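You operate a simulated robot arm through the tools that you are given. There is no shell and no other tool. Be economical: measure what you need, move in short steps, check, and stop when the job is done.

Carry out the task below with a simulated robot arm. There is one attempt and no reset: what you move stays moved.

JOB
Take the orange bottle and leave it on the manual. Take the brass plug labelled "D" from the top of the grey workbench and leave it on the blue tape roll. Fetch the black pouch and set it on the upper middle shelf of the grey rack. Push the bench locker door shut. Take the green tube and leave it on top of the blue carton. Do these in any order. Set down upright: orange bottle.

The check looks at the end state, three seconds after you hand in, the way a careful person would. Anything else that was tipped, shoved, dropped, spilled or broken makes it a failure.

ROBOT AND FRAMES
A 7-joint arm with a two-finger gripper on a trunk, on a base that drives. Base frame: it is fixed to the floor where the robot stands at the start and does not move with it; the origin is under the middle of the robot, x ahead of it, y to its left, z up. Units: m, rad, N and s.
With the tool pointing down near the work surface it reaches from about 0.1 to 0.7 m from the robot's upright axis, wherever it stands. Its first joint turns from -2.897 to 2.897 rad. Places, roughly: bench locker door [-3, -3.1, 0.4]; black pouch (10x8x4 cm) [-1.3, -0.7, 0.6]; blue carton [-1, 1.75, 1.5]; blue tape roll (7x7x2 cm) [-2, -0.5, 0.9]; brass plug [-2.25, -0.5, 0.75]; green tube (6x6x15 cm) [-3.6, -1.9, 0.9]; manual [1, -0.25, 0.5]; orange bottle [0.5, 0.25, 0.5]; upper middle shelf of the grey rack [1.1, -1.9, 1]. Payload 1.71 kg.
The tool frame sits at the grasp point between the pads (the TCP): z along the fingers, y along the line on which they close. The tips reach 0.02 m beyond it. Largest opening 0.096 m; the body of the gripper starts 0.113 m behind the TCP.
Orientation is that of the tool frame in the base frame, as a unit quaternion [x, y, z, w]. With the fingers straight down and closing along the base's y, the tool's x points along the base's -x, its y along +y and its z along -z.

CONTROLS
- The arm moves only by the tool servo_tool. Its argument "increments" is a list of rows, each an object of numbers (a shift or turn left out is 0, a gripper value left out holds the last): "wx", "wy", "wz": the turn, a rotation vector about the tool's x, y, z in rad; "x", "y", "z": the shift along the tool's x, y, z in m; "jaw": the opening, from 0 (shut) to 1 (fully open). In form: [{"wx": .., "wy": .., "wz": .., "x": .., "y": .., "z": .., "jaw": ..}, ...]. A call has 1 to 12 rows; each row shifts and turns the commanded pose from where the row before left it, along the tool's axes as they then stand. Rows are played at 5 a second. More than 0.05 m and 0.15 rad between two rows, or a gripper value outside its range, and nothing of the call is played. Where a pose cannot be reached the arm comes as near as it can. A force on the tool above 40 N (or 10 N above the force at the start of the call, whichever is more), or a blocked arm, ends the call early, and 0.2 s more pass. Each finger travels about 0.153 m/s and halts on what it meets, pressing with about 33 N; the grip force reading is that of the motor and also rises with nothing between the fingers. The clock runs only during rows and for 0.2 s after the last one: add rows that do not move to give the fingers time. It gives the time, the measured TCP pose, the force on the tool (base axes), the opening and the grip force at its end, in the units of the frame above (readings bear some noise), with the torque about the TCP (base axes, N m) and any sound that the robot's microphone picked up.
- Cameras (640 x 400 px; columns grow to the right, rows downward): "scene" is now at [0.0298, 0.1328, 1.5563]; the picture's right is [-0.35, -0.94, 0.01], its down [-0.80, 0.29, -0.52] and it looks along [0.49, -0.19, -0.85] (base axes); focal length 262 px, centre (320, 200). "wrist" rides on the gripper at [0.066, 0.014, -0.145] in the tool frame; the picture's right is [-0.21, 0.98, 0.00], its down [-0.88, -0.18, -0.45] and it looks along [-0.44, -0.09, 0.90] (tool axes); focal length 275 px, centre (320, 200). There is no depth. A picture from a camera that has moved, and an enlarged one, comes with that camera's place and axes in the base frame and with its lens.
- camera(camera): a new picture of that camera. The clock stands still meanwhile.
- slide_trunk(by): slides the trunk up (or, below 0, down) by that many m; the arm and the scene camera ride with it, the base frame stays. It gives what a move gives, with no picture.
- roll_base(legs): drives the robot by 1 to 6 legs, each [ahead, turn to the left] in m and rad, along the robot's own axes; the way and the turn of a leg run together, so that a leg with both is an arc; at most 1.5 m and 3.142 rad a leg. The arm and the cameras ride along, it lands a little off, and it stops where it bumps. It gives what a move gives.
- head_to(pan, tilt): turns the head with the scene camera to pan (to the left, within 2.705 rad either way) and tilt (down, from -0.506 to 1.204), counted from straight ahead of the robot. It gives what a move gives.
- enlarge(camera, box): a new picture of the part [left, top, right, bottom] of that camera's present view, enlarged. The clock stands still meanwhile.
- close_job(): hands the job in; it is judged then, once.

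Work in short steps. Places have to be worked out from the pictures, the camera data and where the tool is seen: move nearer, look again, correct. Check each grasp and each placing, and mend what went wrong. You have 165 turns and 120 pictures in all, those below and enlarged ones among them. Open the gripper and draw the arm clear of the work before you hand the job in, unless the task says otherwise.

The tools are called after "Emit:" as a command line: name --argument value ..., lists and objects as JSON in quotes. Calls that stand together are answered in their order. servo_tool: Moves the arm, as the interface text tells. Its arguments: {"type":"object","properties":{"increments":{"type":"array","items":{"type":"object","properties":{"wx":{"type":"number"},"wy":{"type":"number"},"wz":{"type":"number"},"x":{"type":"number"},"y":{"type":"number"},"z":{"type":"number"},"jaw":{"type":"number"}}}}},"required":["increments"]} The other tools are called the same way: slide_trunk (by) slides the trunk up or down; roll_base (legs) drives the base; head_to (pan, tilt) turns the head that bears the scene camera; camera (camera) takes a picture; enlarge (camera, box) takes an enlarged picture of a part of a camera's view; close_job () hands the job in.

At the start:

```text
time: 0.0
ee_pos: [0.5476, -0.1507, 0.9155]
ee_rot: [0.001, 1.0, -0.001, 0.0]
force: [0.4, -0.4, 0.5]
wrist_torque: [0.01, 0.01, -0.01]
grip_width: 0.0962
grip_force: 0.0
trunk travel left (down, up): [-0.175, 0.211]
robot x, y, heading: [-0.0009, 0.0004, 0.001]
head pan, tilt: [-0.353, 1.005]
```

scene: 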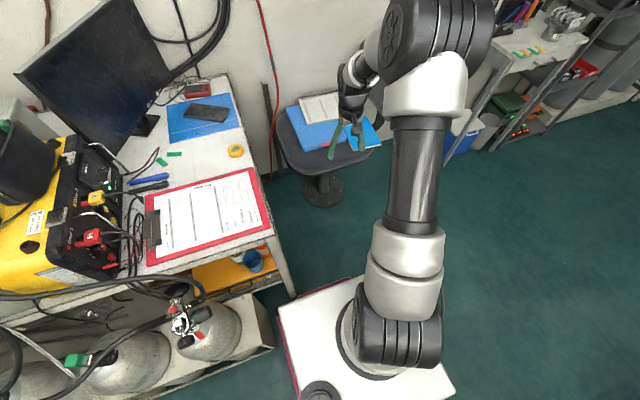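
wrist: 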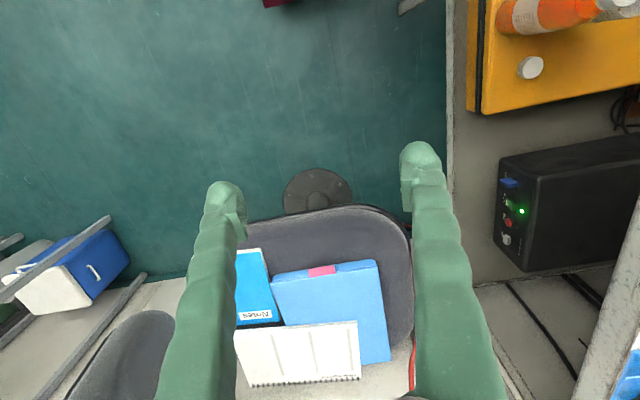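

I start by surveying the surroundings with the head camera, first ahead-left and level.

Emit:
head_to --pan 0.0 --tilt 0.6

Emit:
camera --camera "scene"

Emit:
head_to --pan -1.2 --tilt 0.4

Emit:
camera --camera "scene"

Emit:
head_to --pan -2.5 --tilt 0.4

Emit:
camera --camera "scene"

Emit:
head_to --pan 2.4 --tilt 0.4

Emit:
camera --camera "scene"

```text
time: 0.9
ee_pos: [0.5354, -0.1499, 0.9227]
ee_rot: [0.0, 1.0, -0.001, 0.007]
force: [0.3, 0.6, 0.2]
wrist_torque: [-0.01, 0.0, -0.02]
grip_width: 0.0958
grip_force: 0.0
trunk travel left (down, up): [-0.175, 0.211]
robot x, y, heading: [-0.0015, 0.0005, 0.001]
head pan, tilt: [0.0, 0.6]
```

```text
117 pictures are left
camera scene: at [0.0535, 0.1566, 1.5882], right [0.0, -1.0, 0.0], down [-0.58, 0.0, -0.82], along [0.82, 0.0, -0.58], focal length 262 px, centre (320, 200)
```

scene: 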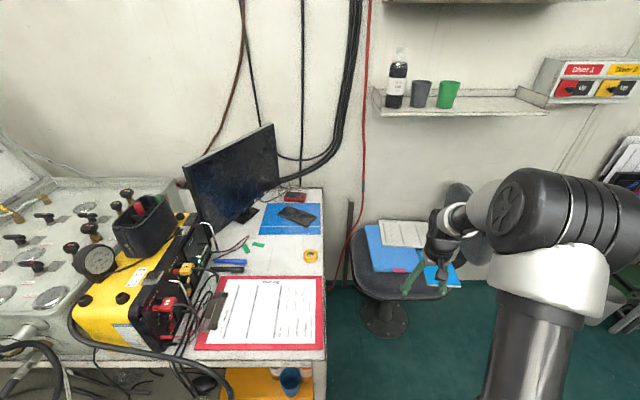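

```text
time: 2.3
ee_pos: [0.5351, -0.1496, 0.9225]
ee_rot: [0.0, 1.0, -0.001, 0.007]
force: [-0.1, 0.5, -0.1]
wrist_torque: [0.01, -0.03, 0.02]
grip_width: 0.0959
grip_force: 0.0
trunk travel left (down, up): [-0.175, 0.211]
robot x, y, heading: [0.0004, 0.0016, 0.0]
head pan, tilt: [-1.201, 0.4]
```

```text
116 pictures are left
camera scene: at [-0.0009, 0.0704, 1.6074], right [-0.93, -0.36, 0.02], down [-0.16, 0.36, -0.92], along [0.33, -0.86, -0.39], focal length 262 px, centre (320, 200)
```

scene: 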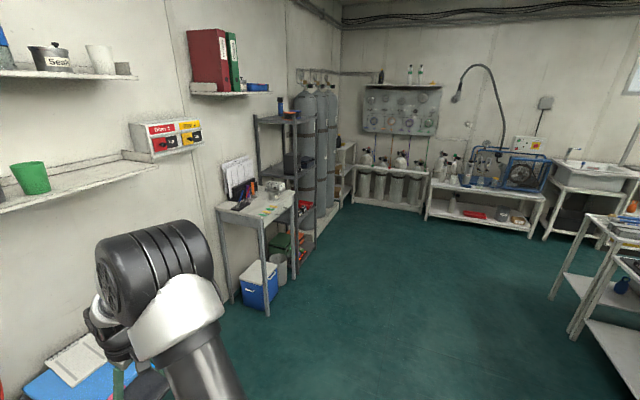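

```text
time: 3.7
ee_pos: [0.5354, -0.1501, 0.9219]
ee_rot: [0.0, 1.0, -0.001, 0.007]
force: [-0.8, 0.3, -0.5]
wrist_torque: [-0.02, 0.02, 0.02]
grip_width: 0.0961
grip_force: 0.1
trunk travel left (down, up): [-0.175, 0.211]
robot x, y, heading: [0.002, 0.0038, -0.001]
head pan, tilt: [-2.499, 0.4]
```

```text
115 pictures are left
camera scene: at [-0.1086, 0.1012, 1.6092], right [-0.6, 0.8, 0.01], down [0.3, 0.23, -0.93], along [-0.74, -0.55, -0.38], focal length 262 px, centre (320, 200)
```

scene: 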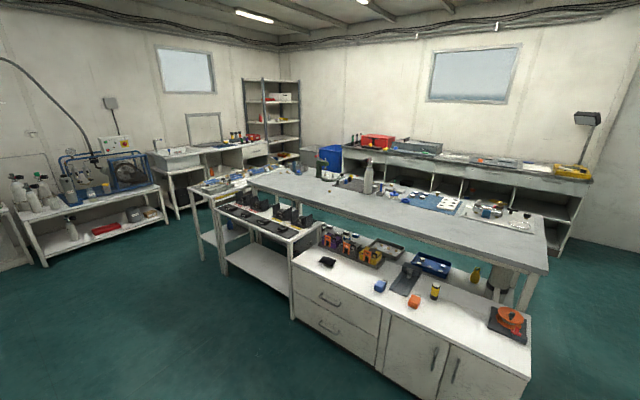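

```text
time: 7.6
ee_pos: [0.5344, -0.1502, 0.9224]
ee_rot: [0.001, 1.0, -0.001, 0.007]
force: [0.7, -0.2, -0.2]
wrist_torque: [0.04, 0.0, 0.02]
grip_width: 0.0961
grip_force: 0.1
trunk travel left (down, up): [-0.175, 0.211]
robot x, y, heading: [0.001, 0.0016, -0.004]
head pan, tilt: [2.4, 0.4]
```

```text
114 pictures are left
camera scene: at [-0.1028, 0.2194, 1.6091], right [0.68, 0.74, -0.01], down [0.27, -0.26, -0.93], along [-0.69, 0.62, -0.38], focal length 262 px, centre (320, 200)
```

scene: 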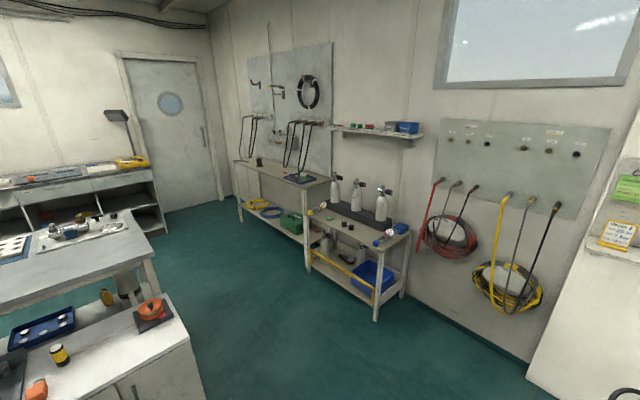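

The bottle is under the bench on a yellow case. I look down at it and at the chair with the books.

Emit:
head_to --pan 0.3 --tilt 1.1

Emit:
camera --camera "scene"

Emit:
enlarge --camera "wrist" --box '[180, 230, 420, 400]'

Emit:
enlarge --camera "wrist" --box '[440, 0, 640, 125]'

```text
time: 9.6
ee_pos: [0.5344, -0.1503, 0.9224]
ee_rot: [0.0, 1.0, -0.001, 0.007]
force: [-0.1, -0.2, -0.5]
wrist_torque: [-0.01, 0.0, -0.02]
grip_width: 0.096
grip_force: 0.1
trunk travel left (down, up): [-0.175, 0.211]
robot x, y, heading: [-0.002, 0.0072, -0.002]
head pan, tilt: [0.3, 1.1]
```

```text
113 pictures are left
camera scene: at [0.0249, 0.1754, 1.5501], right [0.3, -0.96, 0.0], down [-0.86, -0.26, -0.44], along [0.42, 0.13, -0.9], focal length 262 px, centre (320, 200)
```

scene: 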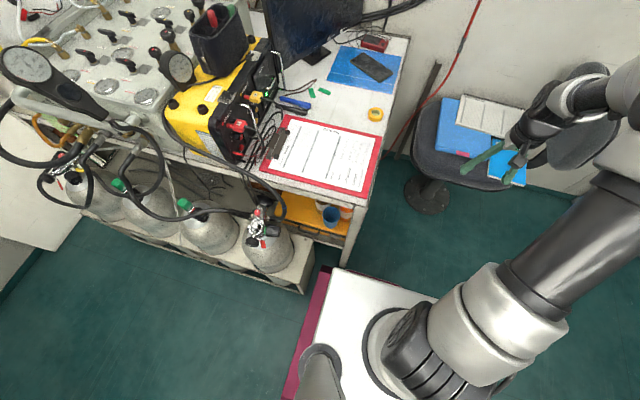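

```text
2.35 times, centred on (300, 315) of wrist
camera zoom: at [0.4666, -0.1367, 1.0657], right [0.21, 0.98, 0.0], down [0.87, -0.18, 0.46], along [0.45, -0.09, -0.89], focal length 648 px, centre (367, -71)
```

zoom: 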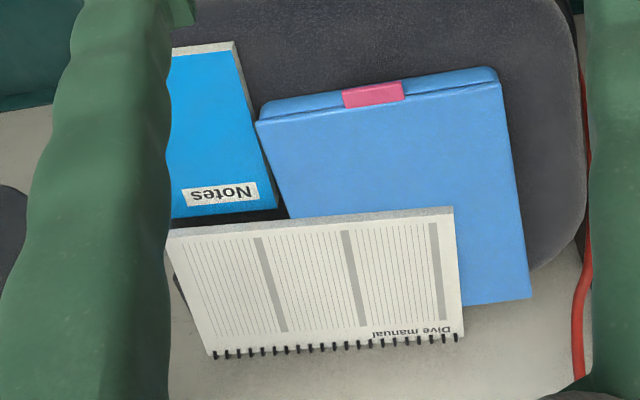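

```text
3.20 times, centred on (540, 62) of wrist
camera zoom: at [0.4666, -0.1367, 1.0657], right [0.21, 0.98, 0.0], down [0.87, -0.18, 0.46], along [0.45, -0.09, -0.89], focal length 881 px, centre (-384, 640)
```

zoom: 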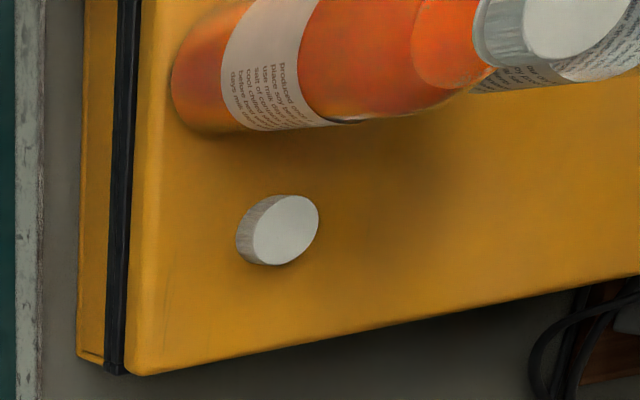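

The white spiral "Dive manual" on the chair is the target, and the bottle stands under the bench corner near (0.48, 0.2). I back off so I can turn the tool horizontal and come in from the front.

Emit:
roll_base --legs '[[-0.3, 0]]'

Emit:
servo_tool --increments '[{"wy": -0.14, "jaw": 1}, {"wy": -0.14}, {"wy": -0.14}, {"wy": -0.14}, {"wy": -0.14}, {"wy": -0.14}, {"wy": -0.14}, {"wy": -0.14}, {"wy": -0.14}, {"wy": -0.14}, {"wy": -0.14}, {"wy": -0.03}]'

Emit:
head_to --pan 0.2 --tilt 0.9

Emit:
camera --camera "scene"

Emit:
camera --camera "wrist"

```text
time: 11.8
ee_pos: [0.2346, -0.1508, 0.9234]
ee_rot: [0.0, 1.0, 0.0, 0.009]
force: [-0.9, 0.6, 0.4]
wrist_torque: [0.04, -0.02, -0.01]
grip_width: 0.096
grip_force: 0.1
trunk travel left (down, up): [-0.175, 0.211]
robot x, y, heading: [-0.2976, 0.0065, -0.001]
head pan, tilt: [0.3, 1.1]
```

```text
time: 14.3
ee_pos: [0.2219, -0.1497, 0.9308]
ee_rot: [0.001, 0.696, -0.002, 0.718]
force: [-1.2, -0.6, -0.3]
wrist_torque: [-0.01, -0.01, -0.01]
grip_width: 0.0961
grip_force: 0.1
trunk travel left (down, up): [-0.175, 0.211]
robot x, y, heading: [-0.2999, 0.004, 0.004]
head pan, tilt: [0.3, 1.1]
```

```text
time: 15.1
ee_pos: [0.2215, -0.1507, 0.9324]
ee_rot: [-0.001, 0.697, 0.0, 0.717]
force: [0.2, -0.8, 0.7]
wrist_torque: [-0.02, 0.0, -0.03]
grip_width: 0.096
grip_force: 0.1
trunk travel left (down, up): [-0.175, 0.211]
robot x, y, heading: [-0.2997, 0.0046, -0.003]
head pan, tilt: [0.201, 0.901]
```

```text
110 pictures are left
camera scene: at [-0.2606, 0.1717, 1.5637], right [0.2, -0.98, 0.0], down [-0.78, -0.16, -0.61], along [0.59, 0.12, -0.79], focal length 262 px, centre (320, 200)
```

scene: 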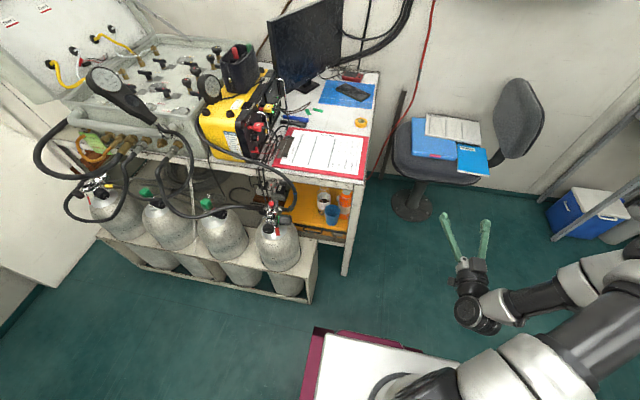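

```text
109 pictures are left
camera wrist: at [0.0784, -0.1367, 0.8607], right [-0.01, 0.98, 0.21], down [-0.47, -0.18, 0.86], along [0.88, -0.09, 0.46], focal length 275 px, centre (320, 200)
```

wrist: 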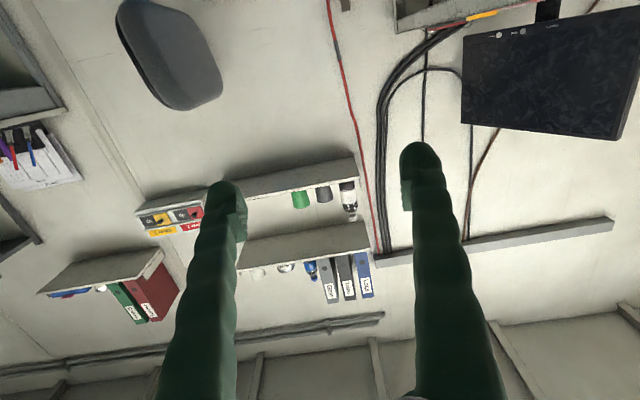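

I enlarge the shelf area around the bottle to measure it.

Emit:
enlarge --camera "scene" --box '[280, 150, 400, 250]'

```text
4.00 times, centred on (340, 200) of scene
camera zoom: at [-0.2606, 0.1717, 1.5637], right [0.2, -0.98, 0.0], down [-0.78, -0.16, -0.61], along [0.59, 0.12, -0.79], focal length 1046 px, centre (240, 200)
```

zoom: 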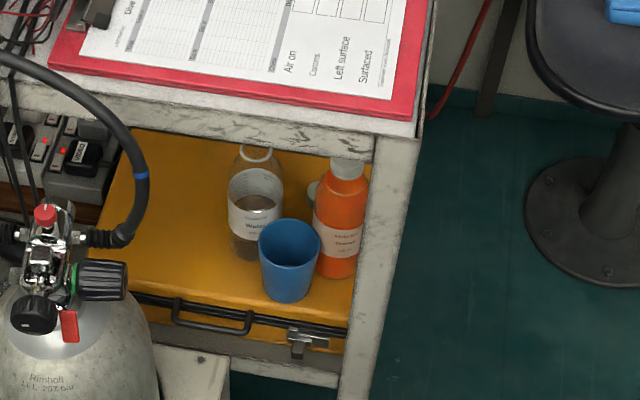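

The blue cup and leg block the front, so I'll approach from the bench's right end. I drive to about (0.4, -0.5) and face +y.

Emit:
roll_base --legs '[[0, -0.62], [0.86, 0], [0, 2.19]]'

Emit:
head_to --pan 0.0 --tilt 0.9

Emit:
camera --camera "scene"

```text
time: 24.8
ee_pos: [0.907, -0.5095, 0.9477]
ee_rot: [-0.089, 0.68, 0.086, 0.723]
force: [0.1, -0.9, 0.0]
wrist_torque: [0.02, 0.02, 0.06]
grip_width: 0.096
grip_force: 0.0
trunk travel left (down, up): [-0.175, 0.211]
robot x, y, heading: [0.3899, -0.4872, 0.289]
head pan, tilt: [0.201, 0.901]
stopped in leg 3: the force on the tool passed its limit at 72 N (the readings are from after the stop); the commanded pose is now the measured one
```

```text
time: 25.5
ee_pos: [0.9084, -0.5079, 0.9459]
ee_rot: [-0.09, 0.68, 0.087, 0.722]
force: [0.4, 0.2, 0.3]
wrist_torque: [-0.04, 0.02, -0.01]
grip_width: 0.0961
grip_force: 0.1
trunk travel left (down, up): [-0.175, 0.211]
robot x, y, heading: [0.3896, -0.4888, 0.29]
head pan, tilt: [0.0, 0.901]
```

```text
107 pictures are left
camera scene: at [0.3855, -0.3286, 1.5637], right [0.29, -0.96, 0.0], down [-0.76, -0.23, -0.61], along [0.58, 0.17, -0.79], focal length 262 px, centre (320, 200)
```

scene: 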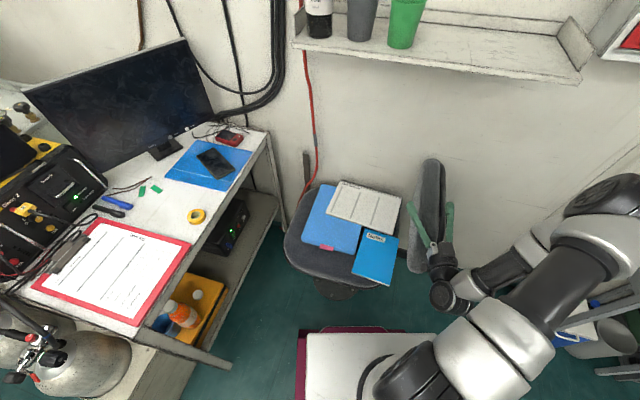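

The gripper brushed the chair's backrest; the books and chair look in place. I turn back away, then raise and retract the arm before turning again.

Emit:
roll_base --legs '[[0, -0.4]]'

Emit:
servo_tool --increments '[{"x": -0.035, "z": -0.035}, {"x": -0.035, "z": -0.035}, {"x": -0.035, "z": -0.035}, {"x": -0.035, "z": -0.035}, {"x": -0.035, "z": -0.035}, {"x": -0.035, "z": -0.02}, {"x": -0.035}, {"x": -0.035}]'

Emit:
camera --camera "scene"

```text
time: 27.3
ee_pos: [0.8614, -0.7029, 0.9466]
ee_rot: [0.044, 0.685, -0.056, 0.725]
force: [0.2, -0.6, 0.2]
wrist_torque: [0.0, 0.02, 0.01]
grip_width: 0.0961
grip_force: 0.0
trunk travel left (down, up): [-0.175, 0.211]
robot x, y, heading: [0.3918, -0.4891, -0.106]
head pan, tilt: [0.0, 0.901]
```

```text
time: 29.1
ee_pos: [0.7026, -0.8109, 1.1552]
ee_rot: [0.043, 0.679, -0.055, 0.731]
force: [-0.3, 0.4, -0.7]
wrist_torque: [-0.01, 0.01, -0.01]
grip_width: 0.0958
grip_force: 0.1
out of reach, approached as far as the arm can: row 1, 2, 3, 4, 5, 6
trunk travel left (down, up): [-0.175, 0.211]
robot x, y, heading: [0.3899, -0.4874, -0.099]
head pan, tilt: [0.0, 0.901]
```

```text
106 pictures are left
camera scene: at [0.4473, -0.3372, 1.5636], right [-0.1, -0.99, 0.0], down [-0.79, 0.08, -0.61], along [0.6, -0.06, -0.79], focal length 262 px, centre (320, 200)
```

scene: 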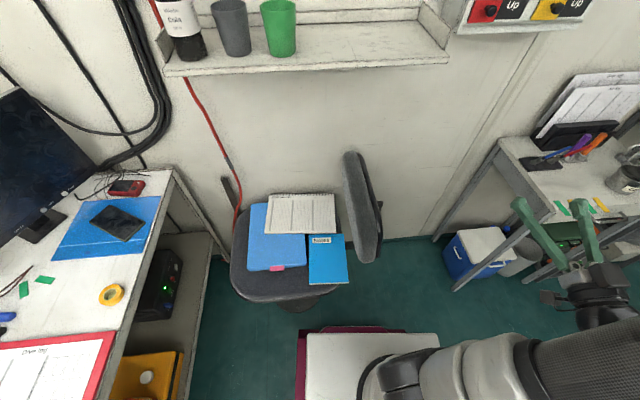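

The arm is now at z 1.155 and retracted, clear of the backrest. I turn to face the bench.

Emit:
roll_base --legs '[[0, 1.67]]'

Emit:
head_to --pan 0.0 --tilt 1.0

Emit:
camera --camera "scene"

```text
time: 34.3
ee_pos: [0.6877, -0.1463, 1.1549]
ee_rot: [-0.474, 0.488, 0.504, 0.531]
force: [0.6, -0.5, 0.0]
wrist_torque: [0.01, 0.01, 0.01]
grip_width: 0.0959
grip_force: 0.0
trunk travel left (down, up): [-0.175, 0.211]
robot x, y, heading: [0.3959, -0.4879, 1.563]
head pan, tilt: [0.0, 0.901]
```

```text
time: 35.0
ee_pos: [0.6874, -0.1632, 1.1599]
ee_rot: [-0.47, 0.485, 0.508, 0.534]
force: [-0.7, -0.4, -0.2]
wrist_torque: [0.01, 0.02, -0.02]
grip_width: 0.096
grip_force: 0.1
trunk travel left (down, up): [-0.175, 0.211]
robot x, y, heading: [0.3955, -0.4878, 1.565]
head pan, tilt: [0.0, 1.0]
```

```text
105 pictures are left
camera scene: at [0.2398, -0.4516, 1.5566], right [1.0, -0.01, 0.0], down [-0.01, -0.85, -0.53], along [0.0, 0.53, -0.85], focal length 262 px, centre (320, 200)
```

scene: 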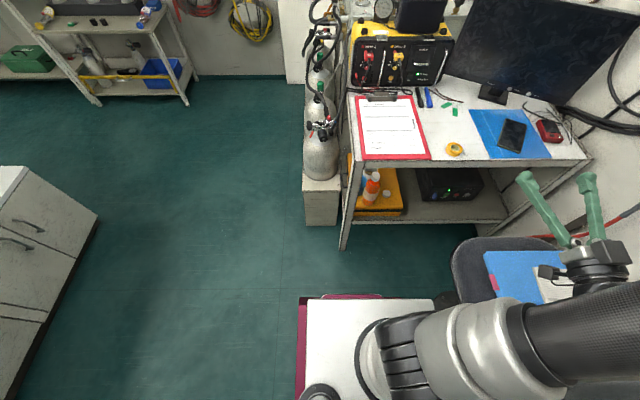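

I enlarge the bottle from this side.

Emit:
enlarge --camera "scene" --box '[330, 140, 450, 260]'

```text
3.33 times, centred on (390, 200) of scene
camera zoom: at [0.2398, -0.4516, 1.5566], right [1.0, -0.01, 0.0], down [-0.01, -0.85, -0.53], along [0.0, 0.53, -0.85], focal length 872 px, centre (87, 200)
```

zoom: 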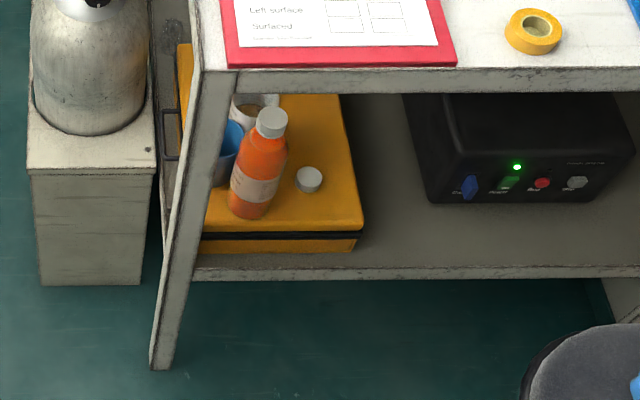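

Bottle axis ≈ (0.467, 0.195), z 0.49–0.70; I'll grip at z≈0.61, yawed to come in from the +x side past the leg and cup. First I orient and shift the tool at height.

Emit:
servo_tool --increments '[{"wx": -0.1, "wy": 0.022}, {"wx": -0.1, "wy": 0.022}, {"wx": -0.1, "wy": 0.022}, {"wx": -0.1, "wy": 0.022}, {"y": 0.03, "z": 0.02}, {"y": 0.03, "z": 0.02}, {"y": 0.03, "z": 0.03}, {"y": 0.02, "z": 0.02}, {"x": 0.04}, {"x": 0.04}, {"x": 0.04}, {"x": 0.04}]'

Emit:
camera --camera "scene"

```text
time: 37.6
ee_pos: [0.5769, -0.1092, 0.9998]
ee_rot: [0.589, -0.396, -0.574, -0.408]
force: [-0.5, -0.5, -0.5]
wrist_torque: [-0.03, 0.0, 0.02]
grip_width: 0.0962
grip_force: 0.2
out of reach, approached as far as the arm can: row 8, 9
trunk travel left (down, up): [-0.175, 0.211]
robot x, y, heading: [0.3953, -0.4871, 1.562]
head pan, tilt: [0.0, 1.0]
```

```text
103 pictures are left
camera scene: at [0.2404, -0.4506, 1.5566], right [1.0, -0.01, 0.0], down [-0.01, -0.85, -0.53], along [0.0, 0.53, -0.85], focal length 262 px, centre (320, 200)
```

scene: 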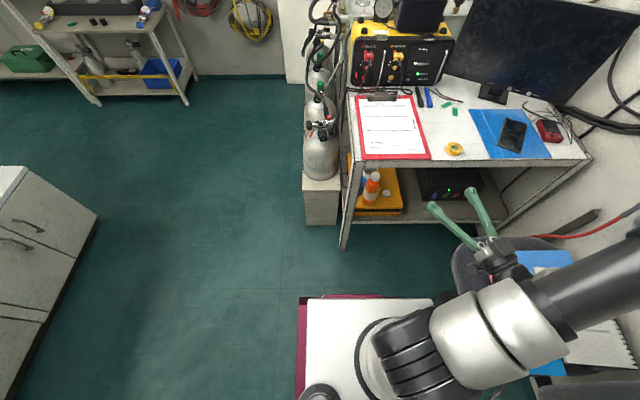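

The elbow sits over the chair seat but with ample height. I lower in two stages, watching it.

Emit:
servo_tool --increments '[{"x": 0.04}, {"x": 0.04}, {"x": 0.04}, {"x": 0.04}, {"x": 0.04}]'

Emit:
camera --camera "scene"

```text
time: 38.8
ee_pos: [0.5826, -0.1099, 0.7992]
ee_rot: [0.588, -0.398, -0.573, -0.41]
force: [0.2, 0.1, -0.3]
wrist_torque: [0.01, 0.02, 0.0]
grip_width: 0.0963
grip_force: 0.0
trunk travel left (down, up): [-0.175, 0.211]
robot x, y, heading: [0.3967, -0.4866, 1.562]
head pan, tilt: [0.0, 1.0]
```

```text
102 pictures are left
camera scene: at [0.2399, -0.4508, 1.5566], right [1.0, -0.01, 0.0], down [-0.01, -0.85, -0.53], along [0.0, 0.53, -0.85], focal length 262 px, centre (320, 200)
```

scene: 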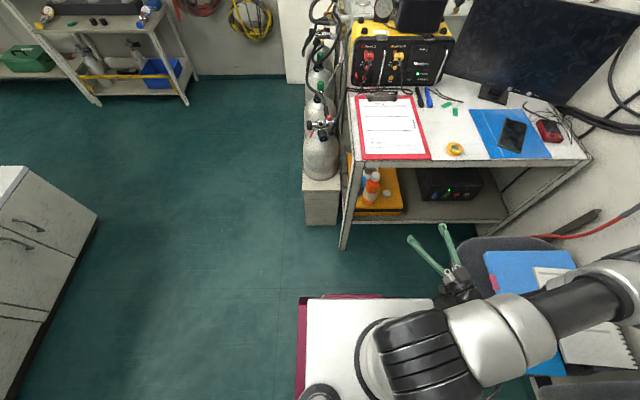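

I move forward and down a bit together so the arm straightens, then check the elbow again.

Emit:
servo_tool --increments '[{"z": 0.03, "x": 0.02}, {"z": 0.03, "x": 0.02}, {"z": 0.03, "x": 0.02}, {"z": 0.02, "x": 0.02}, {"x": 0.03}]'

Emit:
camera --camera "scene"

Emit:
camera --camera "wrist"

```text
time: 40.0
ee_pos: [0.5471, -0.0046, 0.6912]
ee_rot: [0.588, -0.397, -0.573, -0.409]
force: [0.3, -0.2, -0.7]
wrist_torque: [0.0, 0.04, 0.02]
grip_width: 0.0958
grip_force: 0.0
trunk travel left (down, up): [-0.175, 0.211]
robot x, y, heading: [0.3949, -0.4887, 1.56]
head pan, tilt: [0.0, 1.0]
```

```text
101 pictures are left
camera scene: at [0.2396, -0.4507, 1.5565], right [1.0, -0.01, 0.0], down [-0.01, -0.85, -0.53], along [0.0, 0.53, -0.85], focal length 262 px, centre (320, 200)
```

scene: 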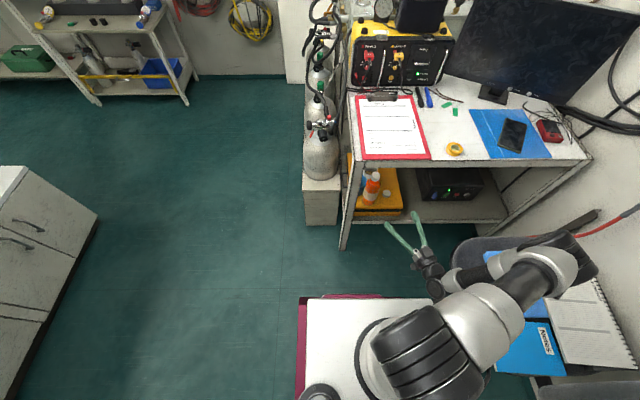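

```text
100 pictures are left
camera wrist: at [0.5866, -0.146, 0.6247], right [-0.92, -0.34, 0.18], down [0.3, -0.35, 0.88], along [-0.24, 0.87, 0.43], focal length 275 px, centre (320, 200)
```

wrist: 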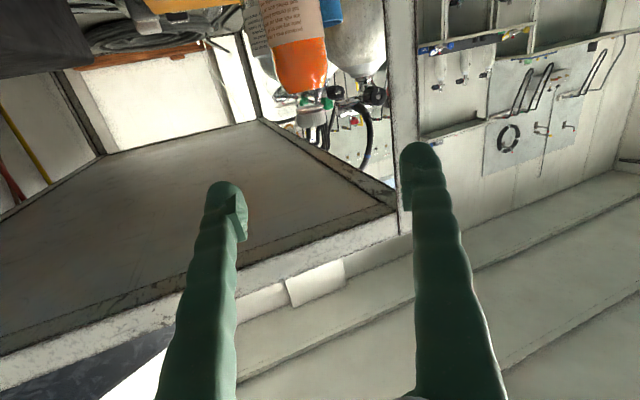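

Bottle refined to ≈(0.477, 0.21), z 0.48–0.685. I lower to z 0.60, then go forward to just before the bottle and look.

Emit:
servo_tool --increments '[{"x": 0.03, "y": -0.009}, {"x": 0.03}, {"x": 0.031}, {"z": 0.03}, {"z": 0.03}, {"z": 0.03}, {"z": 0.03}]'

Emit:
camera --camera "wrist"

Emit:
enlarge --camera "scene" --box '[330, 140, 480, 300]'

```text
time: 41.6
ee_pos: [0.5159, 0.1106, 0.5969]
ee_rot: [0.588, -0.398, -0.573, -0.409]
force: [-1.1, -0.1, 0.2]
wrist_torque: [0.01, 0.05, 0.0]
grip_width: 0.0957
grip_force: 0.0
trunk travel left (down, up): [-0.175, 0.211]
robot x, y, heading: [0.3933, -0.4865, 1.562]
head pan, tilt: [0.0, 1.0]
```

```text
99 pictures are left
camera wrist: at [0.5542, -0.0302, 0.5318], right [-0.92, -0.34, 0.18], down [0.3, -0.35, 0.88], along [-0.24, 0.87, 0.43], focal length 275 px, centre (320, 200)
```

wrist: 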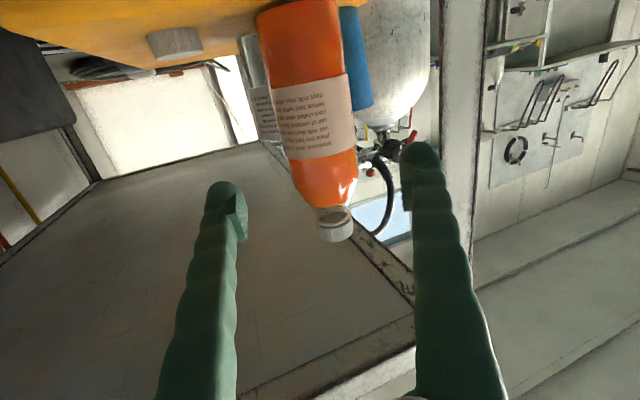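

```text
2.50 times, centred on (405, 220) of scene
camera zoom: at [0.2396, -0.4506, 1.5566], right [1.0, -0.01, 0.0], down [-0.01, -0.85, -0.53], along [0.0, 0.53, -0.85], focal length 654 px, centre (108, 150)
```

zoom: 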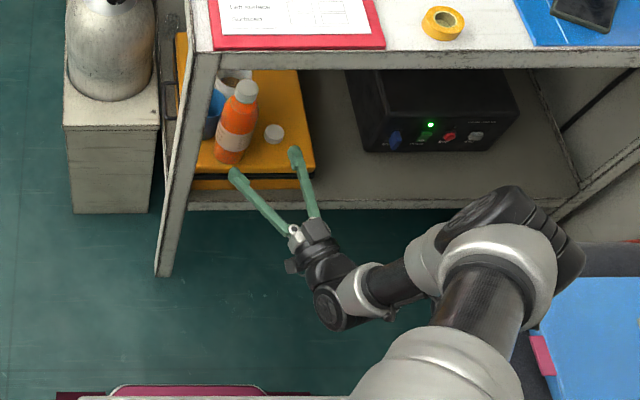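

Alignment looks good: advancing 0.098 along the tool axis puts the TCP on the bottle axis. Then close.

Emit:
servo_tool --increments '[{"z": 0.033}, {"z": 0.033}, {"z": 0.03}, {}, {"jaw": 0.4}, {"jaw": 0.4}, {"jaw": 0.4}, {"jaw": 0.4}]'

Emit:
camera --camera "wrist"

```text
time: 43.4
ee_pos: [0.4813, 0.1992, 0.5946]
ee_rot: [0.589, -0.396, -0.573, -0.409]
force: [-1.5, 0.0, 0.3]
wrist_torque: [-0.02, 0.37, -0.04]
grip_width: 0.0634
grip_force: 32.6
trunk travel left (down, up): [-0.175, 0.211]
robot x, y, heading: [0.3969, -0.4877, 1.56]
head pan, tilt: [0.0, 1.0]
```

```text
97 pictures are left
camera wrist: at [0.5211, 0.0583, 0.5298], right [-0.92, -0.34, 0.18], down [0.3, -0.35, 0.88], along [-0.24, 0.87, 0.43], focal length 275 px, centre (320, 200)
```

wrist: 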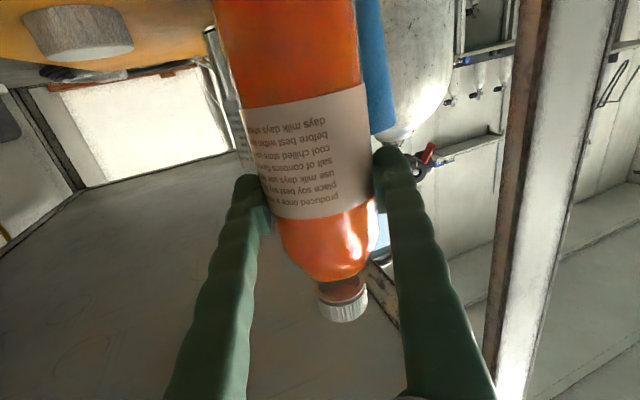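

Gripped (width 0.063). I lift 2 cm and draw straight back out.

Emit:
servo_tool --increments '[{"x": -0.01}, {"x": -0.01}, {}, {"z": -0.03}, {"z": -0.03}, {"z": -0.03}, {"z": -0.03}, {"z": -0.03}, {"z": -0.03}, {"z": -0.02}]'

Emit:
camera --camera "scene"

```text
time: 45.6
ee_pos: [0.5523, 0.0108, 0.6192]
ee_rot: [0.59, -0.396, -0.573, -0.409]
force: [-0.3, 0.1, -5.7]
wrist_torque: [-0.01, 0.01, -0.02]
grip_width: 0.063
grip_force: 32.9
trunk travel left (down, up): [-0.175, 0.211]
robot x, y, heading: [0.3932, -0.4858, 1.563]
head pan, tilt: [0.0, 1.0]
```

```text
96 pictures are left
camera scene: at [0.2398, -0.4504, 1.5566], right [1.0, -0.01, 0.0], down [-0.01, -0.85, -0.53], along [0.0, 0.53, -0.85], focal length 262 px, centre (320, 200)
```

scene: 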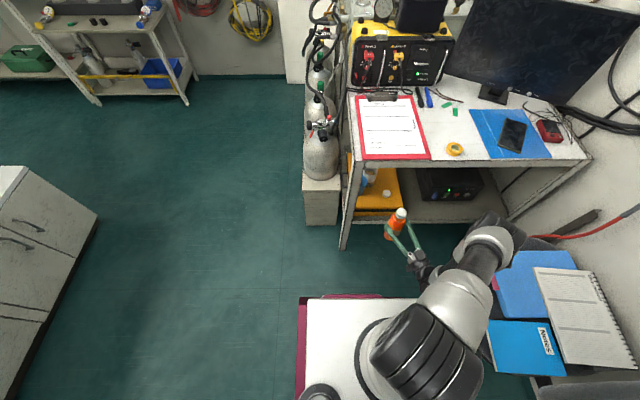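

Bottle (~0.6 kg) is clear of the bench. I lift it well above the chair's height.

Emit:
servo_tool --increments '[{"z": -0.03}, {"z": -0.02, "x": -0.04}, {"x": -0.045}, {"x": -0.045}, {"x": -0.045}, {"x": -0.045}, {"x": -0.045}, {"x": -0.045}, {"x": -0.045}, {"x": -0.045}]'

Emit:
roll_base --legs '[[0, -0.66]]'

Emit:
head_to --pan -0.7 --tilt 0.9

Emit:
camera --camera "scene"

```text
time: 47.8
ee_pos: [0.5582, -0.0349, 1.0201]
ee_rot: [0.59, -0.396, -0.573, -0.408]
force: [0.1, -0.4, -5.0]
wrist_torque: [-0.01, 0.01, -0.01]
grip_width: 0.0633
grip_force: 33.4
trunk travel left (down, up): [-0.175, 0.211]
robot x, y, heading: [0.3966, -0.4856, 1.562]
head pan, tilt: [0.0, 1.0]
```

```text
time: 50.3
ee_pos: [0.8027, -0.2319, 1.0201]
ee_rot: [-0.427, 0.567, 0.409, 0.573]
force: [-0.5, 0.1, -5.6]
wrist_torque: [-0.02, -0.01, -0.01]
grip_width: 0.063
grip_force: 32.8
trunk travel left (down, up): [-0.175, 0.211]
robot x, y, heading: [0.3942, -0.4873, 0.903]
head pan, tilt: [0.0, 1.0]
```

```text
time: 51.4
ee_pos: [0.7928, -0.244, 1.0276]
ee_rot: [-0.425, 0.562, 0.411, 0.578]
force: [-0.1, 0.0, -5.1]
wrist_torque: [-0.03, 0.01, -0.01]
grip_width: 0.0625
grip_force: 32.8
trunk travel left (down, up): [-0.175, 0.211]
robot x, y, heading: [0.3903, -0.4876, 0.899]
head pan, tilt: [-0.7, 0.901]
```

```text
95 pictures are left
camera scene: at [0.3251, -0.4016, 1.564], right [0.2, -0.98, 0.01], down [-0.77, -0.16, -0.61], along [0.6, 0.11, -0.79], focal length 262 px, centre (320, 200)
```

scene: 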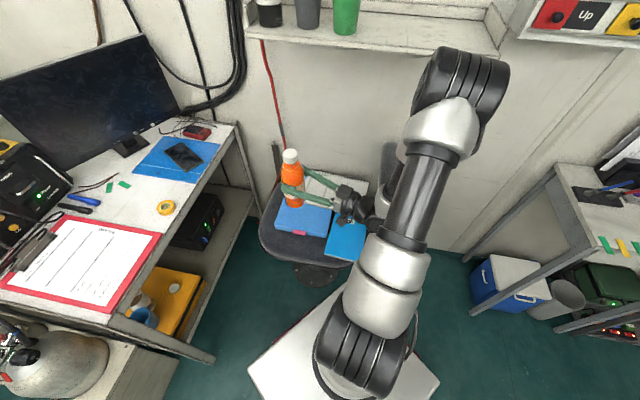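

From several views the manual is at z≈0.63, centre ≈(1.10, -0.32), with the blue folder under its +y part. I yaw the tool to point mostly along +x, away from the backrest.

Emit:
servo_tool --increments '[{"wx": 0.11}, {"wx": 0.11}, {"wx": 0.11}, {"wx": 0.11}, {"wx": 0.11}, {"wx": 0.11}, {"wx": 0.11}, {"wx": 0.11}]'

Emit:
camera --camera "scene"

```text
time: 53.2
ee_pos: [0.88, -0.2323, 0.996]
ee_rot: [-0.138, 0.683, 0.131, 0.705]
force: [0.0, 0.2, -6.4]
wrist_torque: [0.01, 0.04, 0.01]
grip_width: 0.0627
grip_force: 32.7
out of reach, approached as far as the arm can: row 2, 3, 4, 5, 6, 7
trunk travel left (down, up): [-0.175, 0.211]
robot x, y, heading: [0.3945, -0.4869, 0.898]
head pan, tilt: [-0.7, 0.901]
```

```text
94 pictures are left
camera scene: at [0.3251, -0.4013, 1.564], right [0.2, -0.98, 0.01], down [-0.77, -0.16, -0.61], along [0.6, 0.11, -0.79], focal length 262 px, centre (320, 200)
```

scene: 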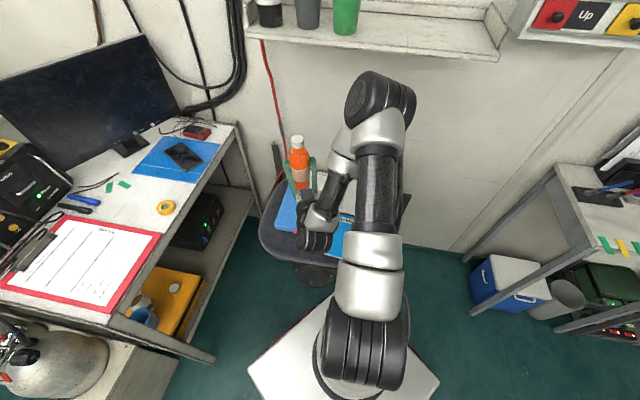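

I shift toward above the manual at this height.

Emit:
servo_tool --increments '[{"y": -0.025, "z": 0.035}, {"y": -0.025, "z": 0.04}, {"y": -0.025, "z": 0.04}, {"y": -0.03, "z": 0.04}, {"x": 0.04}, {"x": 0.04}]'

Emit:
camera --camera "scene"

```text
time: 54.6
ee_pos: [1.07, -0.2726, 0.9215]
ee_rot: [-0.139, 0.683, 0.132, 0.705]
force: [1.1, 0.5, -5.9]
wrist_torque: [-0.02, 0.02, -0.02]
grip_width: 0.0629
grip_force: 33.2
trunk travel left (down, up): [-0.175, 0.211]
robot x, y, heading: [0.3973, -0.4857, 0.902]
head pan, tilt: [-0.7, 0.901]
```

```text
93 pictures are left
camera scene: at [0.3258, -0.4014, 1.5639], right [0.2, -0.98, 0.01], down [-0.78, -0.16, -0.61], along [0.6, 0.11, -0.79], focal length 262 px, centre (320, 200)
```

scene: 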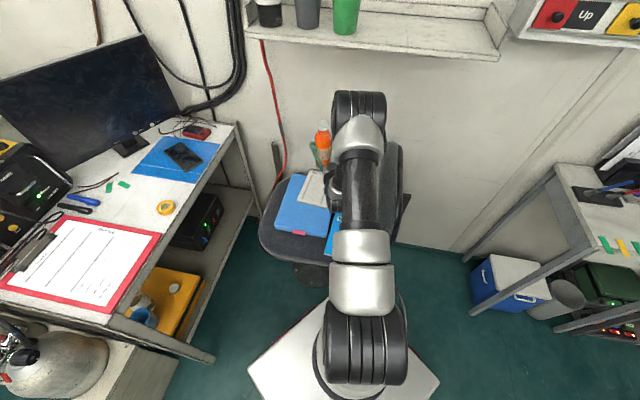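

Bottle is over the manual. I lower to z≈0.80 and check clearance.

Emit:
servo_tool --increments '[{"x": 0.03}, {"x": 0.03}, {"x": 0.03}, {"x": 0.03}]'

Emit:
enlarge --camera "scene" --box '[250, 110, 410, 270]'

Emit:
camera --camera "wrist"

```text
time: 55.6
ee_pos: [1.0734, -0.2739, 0.8033]
ee_rot: [-0.139, 0.683, 0.133, 0.705]
force: [-0.2, -0.4, -4.9]
wrist_torque: [-0.02, 0.06, -0.01]
grip_width: 0.0627
grip_force: 33.4
trunk travel left (down, up): [-0.175, 0.211]
robot x, y, heading: [0.393, -0.4873, 0.897]
head pan, tilt: [-0.7, 0.901]
```

```text
2.50 times, centred on (330, 190) of scene
camera zoom: at [0.3257, -0.4015, 1.564], right [0.2, -0.98, 0.01], down [-0.78, -0.16, -0.61], along [0.6, 0.11, -0.79], focal length 654 px, centre (295, 225)
```

zoom: 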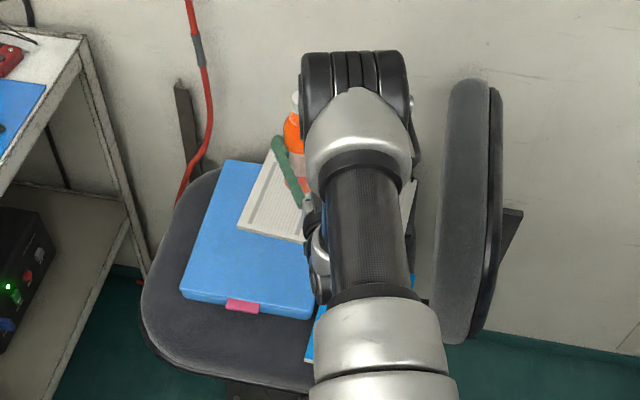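

```text
91 pictures are left
camera wrist: at [0.9353, -0.3163, 0.7311], right [-0.38, 0.91, 0.19], down [-0.37, -0.34, 0.87], along [0.85, 0.25, 0.46], focal length 275 px, centre (320, 200)
```

wrist: 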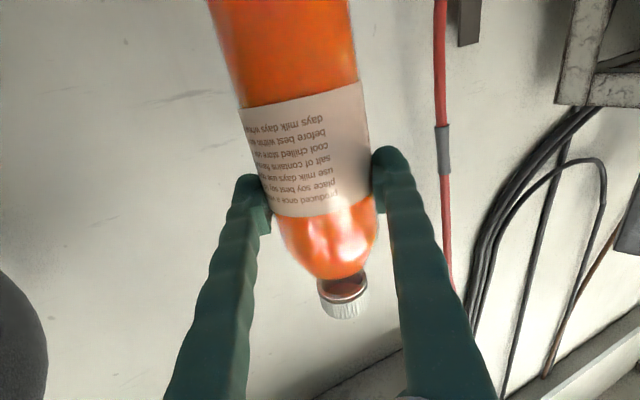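

The bottle's foot projects well inside the manual. I lower in small steps watching the force for contact.

Emit:
servo_tool --increments '[{"x": 0.02}, {"x": 0.02}, {}]'

Emit:
servo_tool --increments '[{"x": 0.008}, {"x": 0.007}, {}]'

```text
time: 56.4
ee_pos: [1.0739, -0.2737, 0.7625]
ee_rot: [-0.139, 0.683, 0.132, 0.705]
force: [0.4, 0.6, -4.7]
wrist_torque: [0.0, 0.04, -0.03]
grip_width: 0.0627
grip_force: 32.7
trunk travel left (down, up): [-0.175, 0.211]
robot x, y, heading: [0.3912, -0.4874, 0.898]
head pan, tilt: [-0.7, 0.901]
```

```text
time: 57.2
ee_pos: [1.0727, -0.273, 0.7466]
ee_rot: [-0.139, 0.684, 0.133, 0.704]
force: [0.0, 0.8, -4.3]
wrist_torque: [-0.02, 0.06, 0.02]
grip_width: 0.0628
grip_force: 33.0
trunk travel left (down, up): [-0.175, 0.211]
robot x, y, heading: [0.3901, -0.486, 0.897]
head pan, tilt: [-0.7, 0.901]
```

Not touching yet (force still −4.5); I continue in small steps.

Emit:
servo_tool --increments '[{"x": 0.005}, {"x": 0.005}, {}]'

Emit:
servo_tool --increments '[{"x": 0.005}, {"x": 0.005}, {}]'

Emit:
enlarge --camera "scene" --box '[250, 110, 410, 270]'

```text
time: 58.0
ee_pos: [1.0725, -0.2723, 0.7357]
ee_rot: [-0.139, 0.683, 0.132, 0.704]
force: [0.0, -0.2, -5.0]
wrist_torque: [-0.03, 0.02, 0.01]
grip_width: 0.0626
grip_force: 33.4
trunk travel left (down, up): [-0.175, 0.211]
robot x, y, heading: [0.3939, -0.4916, 0.9]
head pan, tilt: [-0.7, 0.901]
```

```text
time: 58.8
ee_pos: [1.0746, -0.2741, 0.7327]
ee_rot: [-0.138, 0.679, 0.133, 0.709]
force: [2.8, 1.8, 22.2]
wrist_torque: [0.25, 0.27, -0.05]
grip_width: 0.0627
grip_force: 33.1
trunk travel left (down, up): [-0.175, 0.211]
robot x, y, heading: [0.393, -0.4856, 0.9]
head pan, tilt: [-0.7, 0.901]
```

```text
2.50 times, centred on (330, 190) of scene
camera zoom: at [0.3229, -0.4026, 1.5641], right [0.2, -0.98, 0.01], down [-0.77, -0.16, -0.61], along [0.6, 0.11, -0.79], focal length 654 px, centre (295, 225)
```

zoom: 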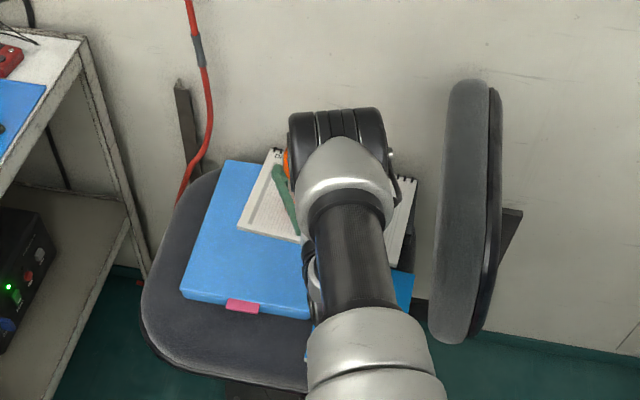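

Contact at TCP z≈0.733. I ease the pressure, open, and then back straight out.

Emit:
servo_tool --increments '[{"x": -0.004}, {"x": -0.003}, {}]'

Emit:
servo_tool --increments '[{"jaw": 0.72}, {"jaw": 0.8}, {"jaw": 0.9}, {"jaw": 0.95}, {}]'

Emit:
camera --camera "wrist"

```text
time: 59.6
ee_pos: [1.0713, -0.2742, 0.7314]
ee_rot: [-0.14, 0.685, 0.132, 0.703]
force: [0.7, -1.7, -2.5]
wrist_torque: [-0.04, 0.14, -0.01]
grip_width: 0.0626
grip_force: 32.9
trunk travel left (down, up): [-0.175, 0.211]
robot x, y, heading: [0.3983, -0.4869, 0.896]
head pan, tilt: [-0.7, 0.901]
```

```text
time: 60.8
ee_pos: [1.0737, -0.2732, 0.7357]
ee_rot: [-0.139, 0.682, 0.132, 0.705]
force: [0.2, 0.0, 0.2]
wrist_torque: [-0.02, -0.03, -0.01]
grip_width: 0.0914
grip_force: 0.0
trunk travel left (down, up): [-0.175, 0.211]
robot x, y, heading: [0.3986, -0.4857, 0.898]
head pan, tilt: [-0.7, 0.901]
```

```text
89 pictures are left
camera wrist: at [0.9354, -0.3158, 0.6638], right [-0.37, 0.91, 0.19], down [-0.37, -0.34, 0.87], along [0.85, 0.25, 0.46], focal length 275 px, centre (320, 200)
```

wrist: 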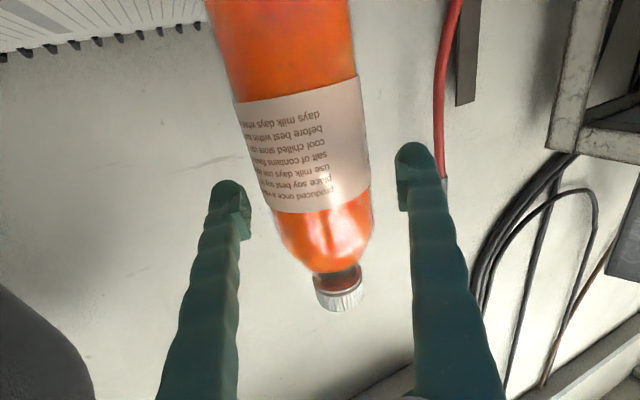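

The bottle stands on its own. I back straight out 0.1 m, then rise.

Emit:
servo_tool --increments '[{"z": -0.03}, {"z": -0.03}, {"z": -0.03}, {"z": -0.02, "x": -0.01}, {"x": -0.04}, {"x": -0.04}, {"x": -0.045}, {"x": -0.045}, {"x": -0.045}, {"x": -0.045}, {"x": -0.045}]'

Emit:
camera --camera "scene"

```text
time: 63.2
ee_pos: [0.9579, -0.3124, 1.0473]
ee_rot: [-0.139, 0.683, 0.132, 0.704]
force: [-0.5, 0.6, 0.2]
wrist_torque: [-0.02, -0.05, 0.02]
grip_width: 0.0912
grip_force: 0.0
trunk travel left (down, up): [-0.175, 0.211]
robot x, y, heading: [0.393, -0.4884, 0.896]
head pan, tilt: [-0.7, 0.901]
```

```text
88 pictures are left
camera scene: at [0.3238, -0.4024, 1.564], right [0.2, -0.98, 0.01], down [-0.77, -0.16, -0.61], along [0.6, 0.11, -0.79], focal length 262 px, centre (320, 200)
```

scene: 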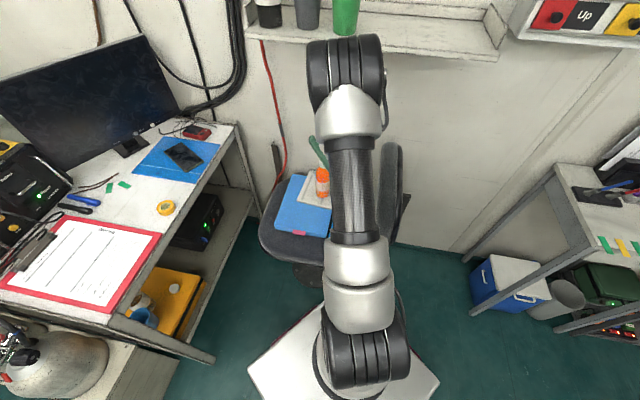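

Bottle stands on the manual. I raise the arm a little and reverse away from the chair.

Emit:
servo_tool --increments '[{"x": -0.04}, {"x": -0.04}, {"x": -0.03}]'

Emit:
roll_base --legs '[[-0.55, 0]]'

Emit:
servo_tool --increments '[{"wy": 0.14}, {"wy": 0.14}, {"wy": 0.14}, {"wy": 0.14}, {"wy": 0.14}, {"wy": 0.14}, {"wy": 0.14}, {"wy": 0.14}, {"wy": 0.14}, {"wy": 0.14}, {"wy": 0.14}, {}]'

Emit:
enlarge --camera "scene" --box '[220, 40, 480, 240]'

```text
time: 64.0
ee_pos: [0.9559, -0.3139, 1.1589]
ee_rot: [-0.138, 0.683, 0.132, 0.705]
force: [0.4, 0.2, 0.0]
wrist_torque: [-0.03, -0.03, 0.01]
grip_width: 0.0913
grip_force: 0.0
trunk travel left (down, up): [-0.175, 0.211]
robot x, y, heading: [0.3953, -0.4858, 0.9]
head pan, tilt: [-0.7, 0.901]
```

```text
time: 67.3
ee_pos: [0.6147, -0.7452, 1.1594]
ee_rot: [-0.137, 0.683, 0.13, 0.706]
force: [0.2, 0.7, 0.3]
wrist_torque: [0.01, -0.02, -0.02]
grip_width: 0.0911
grip_force: 0.1
trunk travel left (down, up): [-0.175, 0.211]
robot x, y, heading: [0.0531, -0.9105, 0.898]
head pan, tilt: [-0.7, 0.901]
```

```text
time: 69.9
ee_pos: [0.6011, -0.7418, 1.169]
ee_rot: [-0.211, 0.968, 0.045, 0.125]
force: [0.2, -0.1, 0.3]
wrist_torque: [0.01, -0.01, 0.02]
grip_width: 0.0908
grip_force: 0.0
out of reach, approached as far as the arm can: row 6, 7
trunk travel left (down, up): [-0.175, 0.211]
robot x, y, heading: [0.0512, -0.9106, 0.897]
head pan, tilt: [-0.7, 0.901]
```

```text
2.00 times, centred on (350, 140) of scene
camera zoom: at [-0.0166, -0.8277, 1.564], right [0.19, -0.98, 0.01], down [-0.78, -0.16, -0.61], along [0.6, 0.11, -0.79], focal length 523 px, centre (260, 320)
```

zoom: 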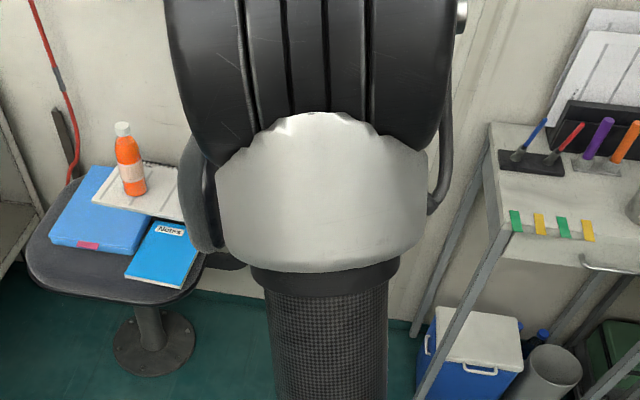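

Bottle is standing well on the manual. Next the pouch: I drive to about (-0.63, -0.68) facing -x.

Emit:
roll_base --legs '[[0, 1.92], [0.72, 0], [0, 0.32]]'

Emit:
head_to --pan 0.0 --tilt 0.75

Emit:
camera --camera "scene"

```text
time: 80.8
ee_pos: [-1.1225, -0.381, 1.1687]
ee_rot: [0.967, -0.219, -0.132, -0.012]
force: [-0.4, 0.0, -0.3]
wrist_torque: [-0.01, 0.01, 0.02]
grip_width: 0.0912
grip_force: 0.0
trunk travel left (down, up): [-0.175, 0.211]
robot x, y, heading: [-0.6389, -0.6948, -3.123]
head pan, tilt: [-0.7, 0.901]
```

```text
time: 81.9
ee_pos: [-1.1042, -0.3812, 1.1758]
ee_rot: [0.966, -0.219, -0.14, -0.01]
force: [-0.7, 0.3, 0.6]
wrist_torque: [0.03, 0.03, -0.02]
grip_width: 0.0914
grip_force: 0.0
trunk travel left (down, up): [-0.175, 0.211]
robot x, y, heading: [-0.6359, -0.6894, -3.127]
head pan, tilt: [0.0, 0.75]
```

```text
86 pictures are left
camera scene: at [-0.6856, -0.8475, 1.5755], right [-0.02, 1.0, 0.0], down [0.69, 0.01, -0.72], along [-0.72, -0.01, -0.69], focal length 262 px, centre (320, 200)
```

scene: 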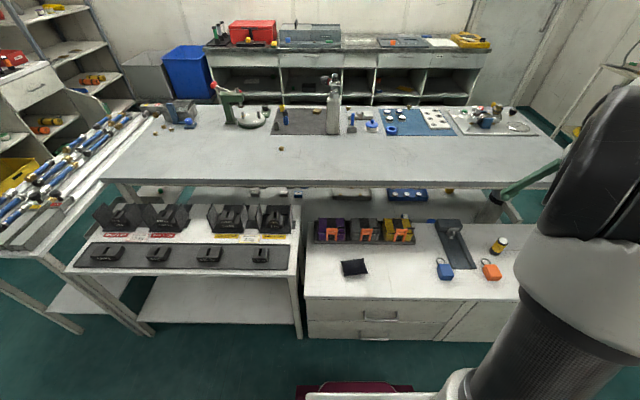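

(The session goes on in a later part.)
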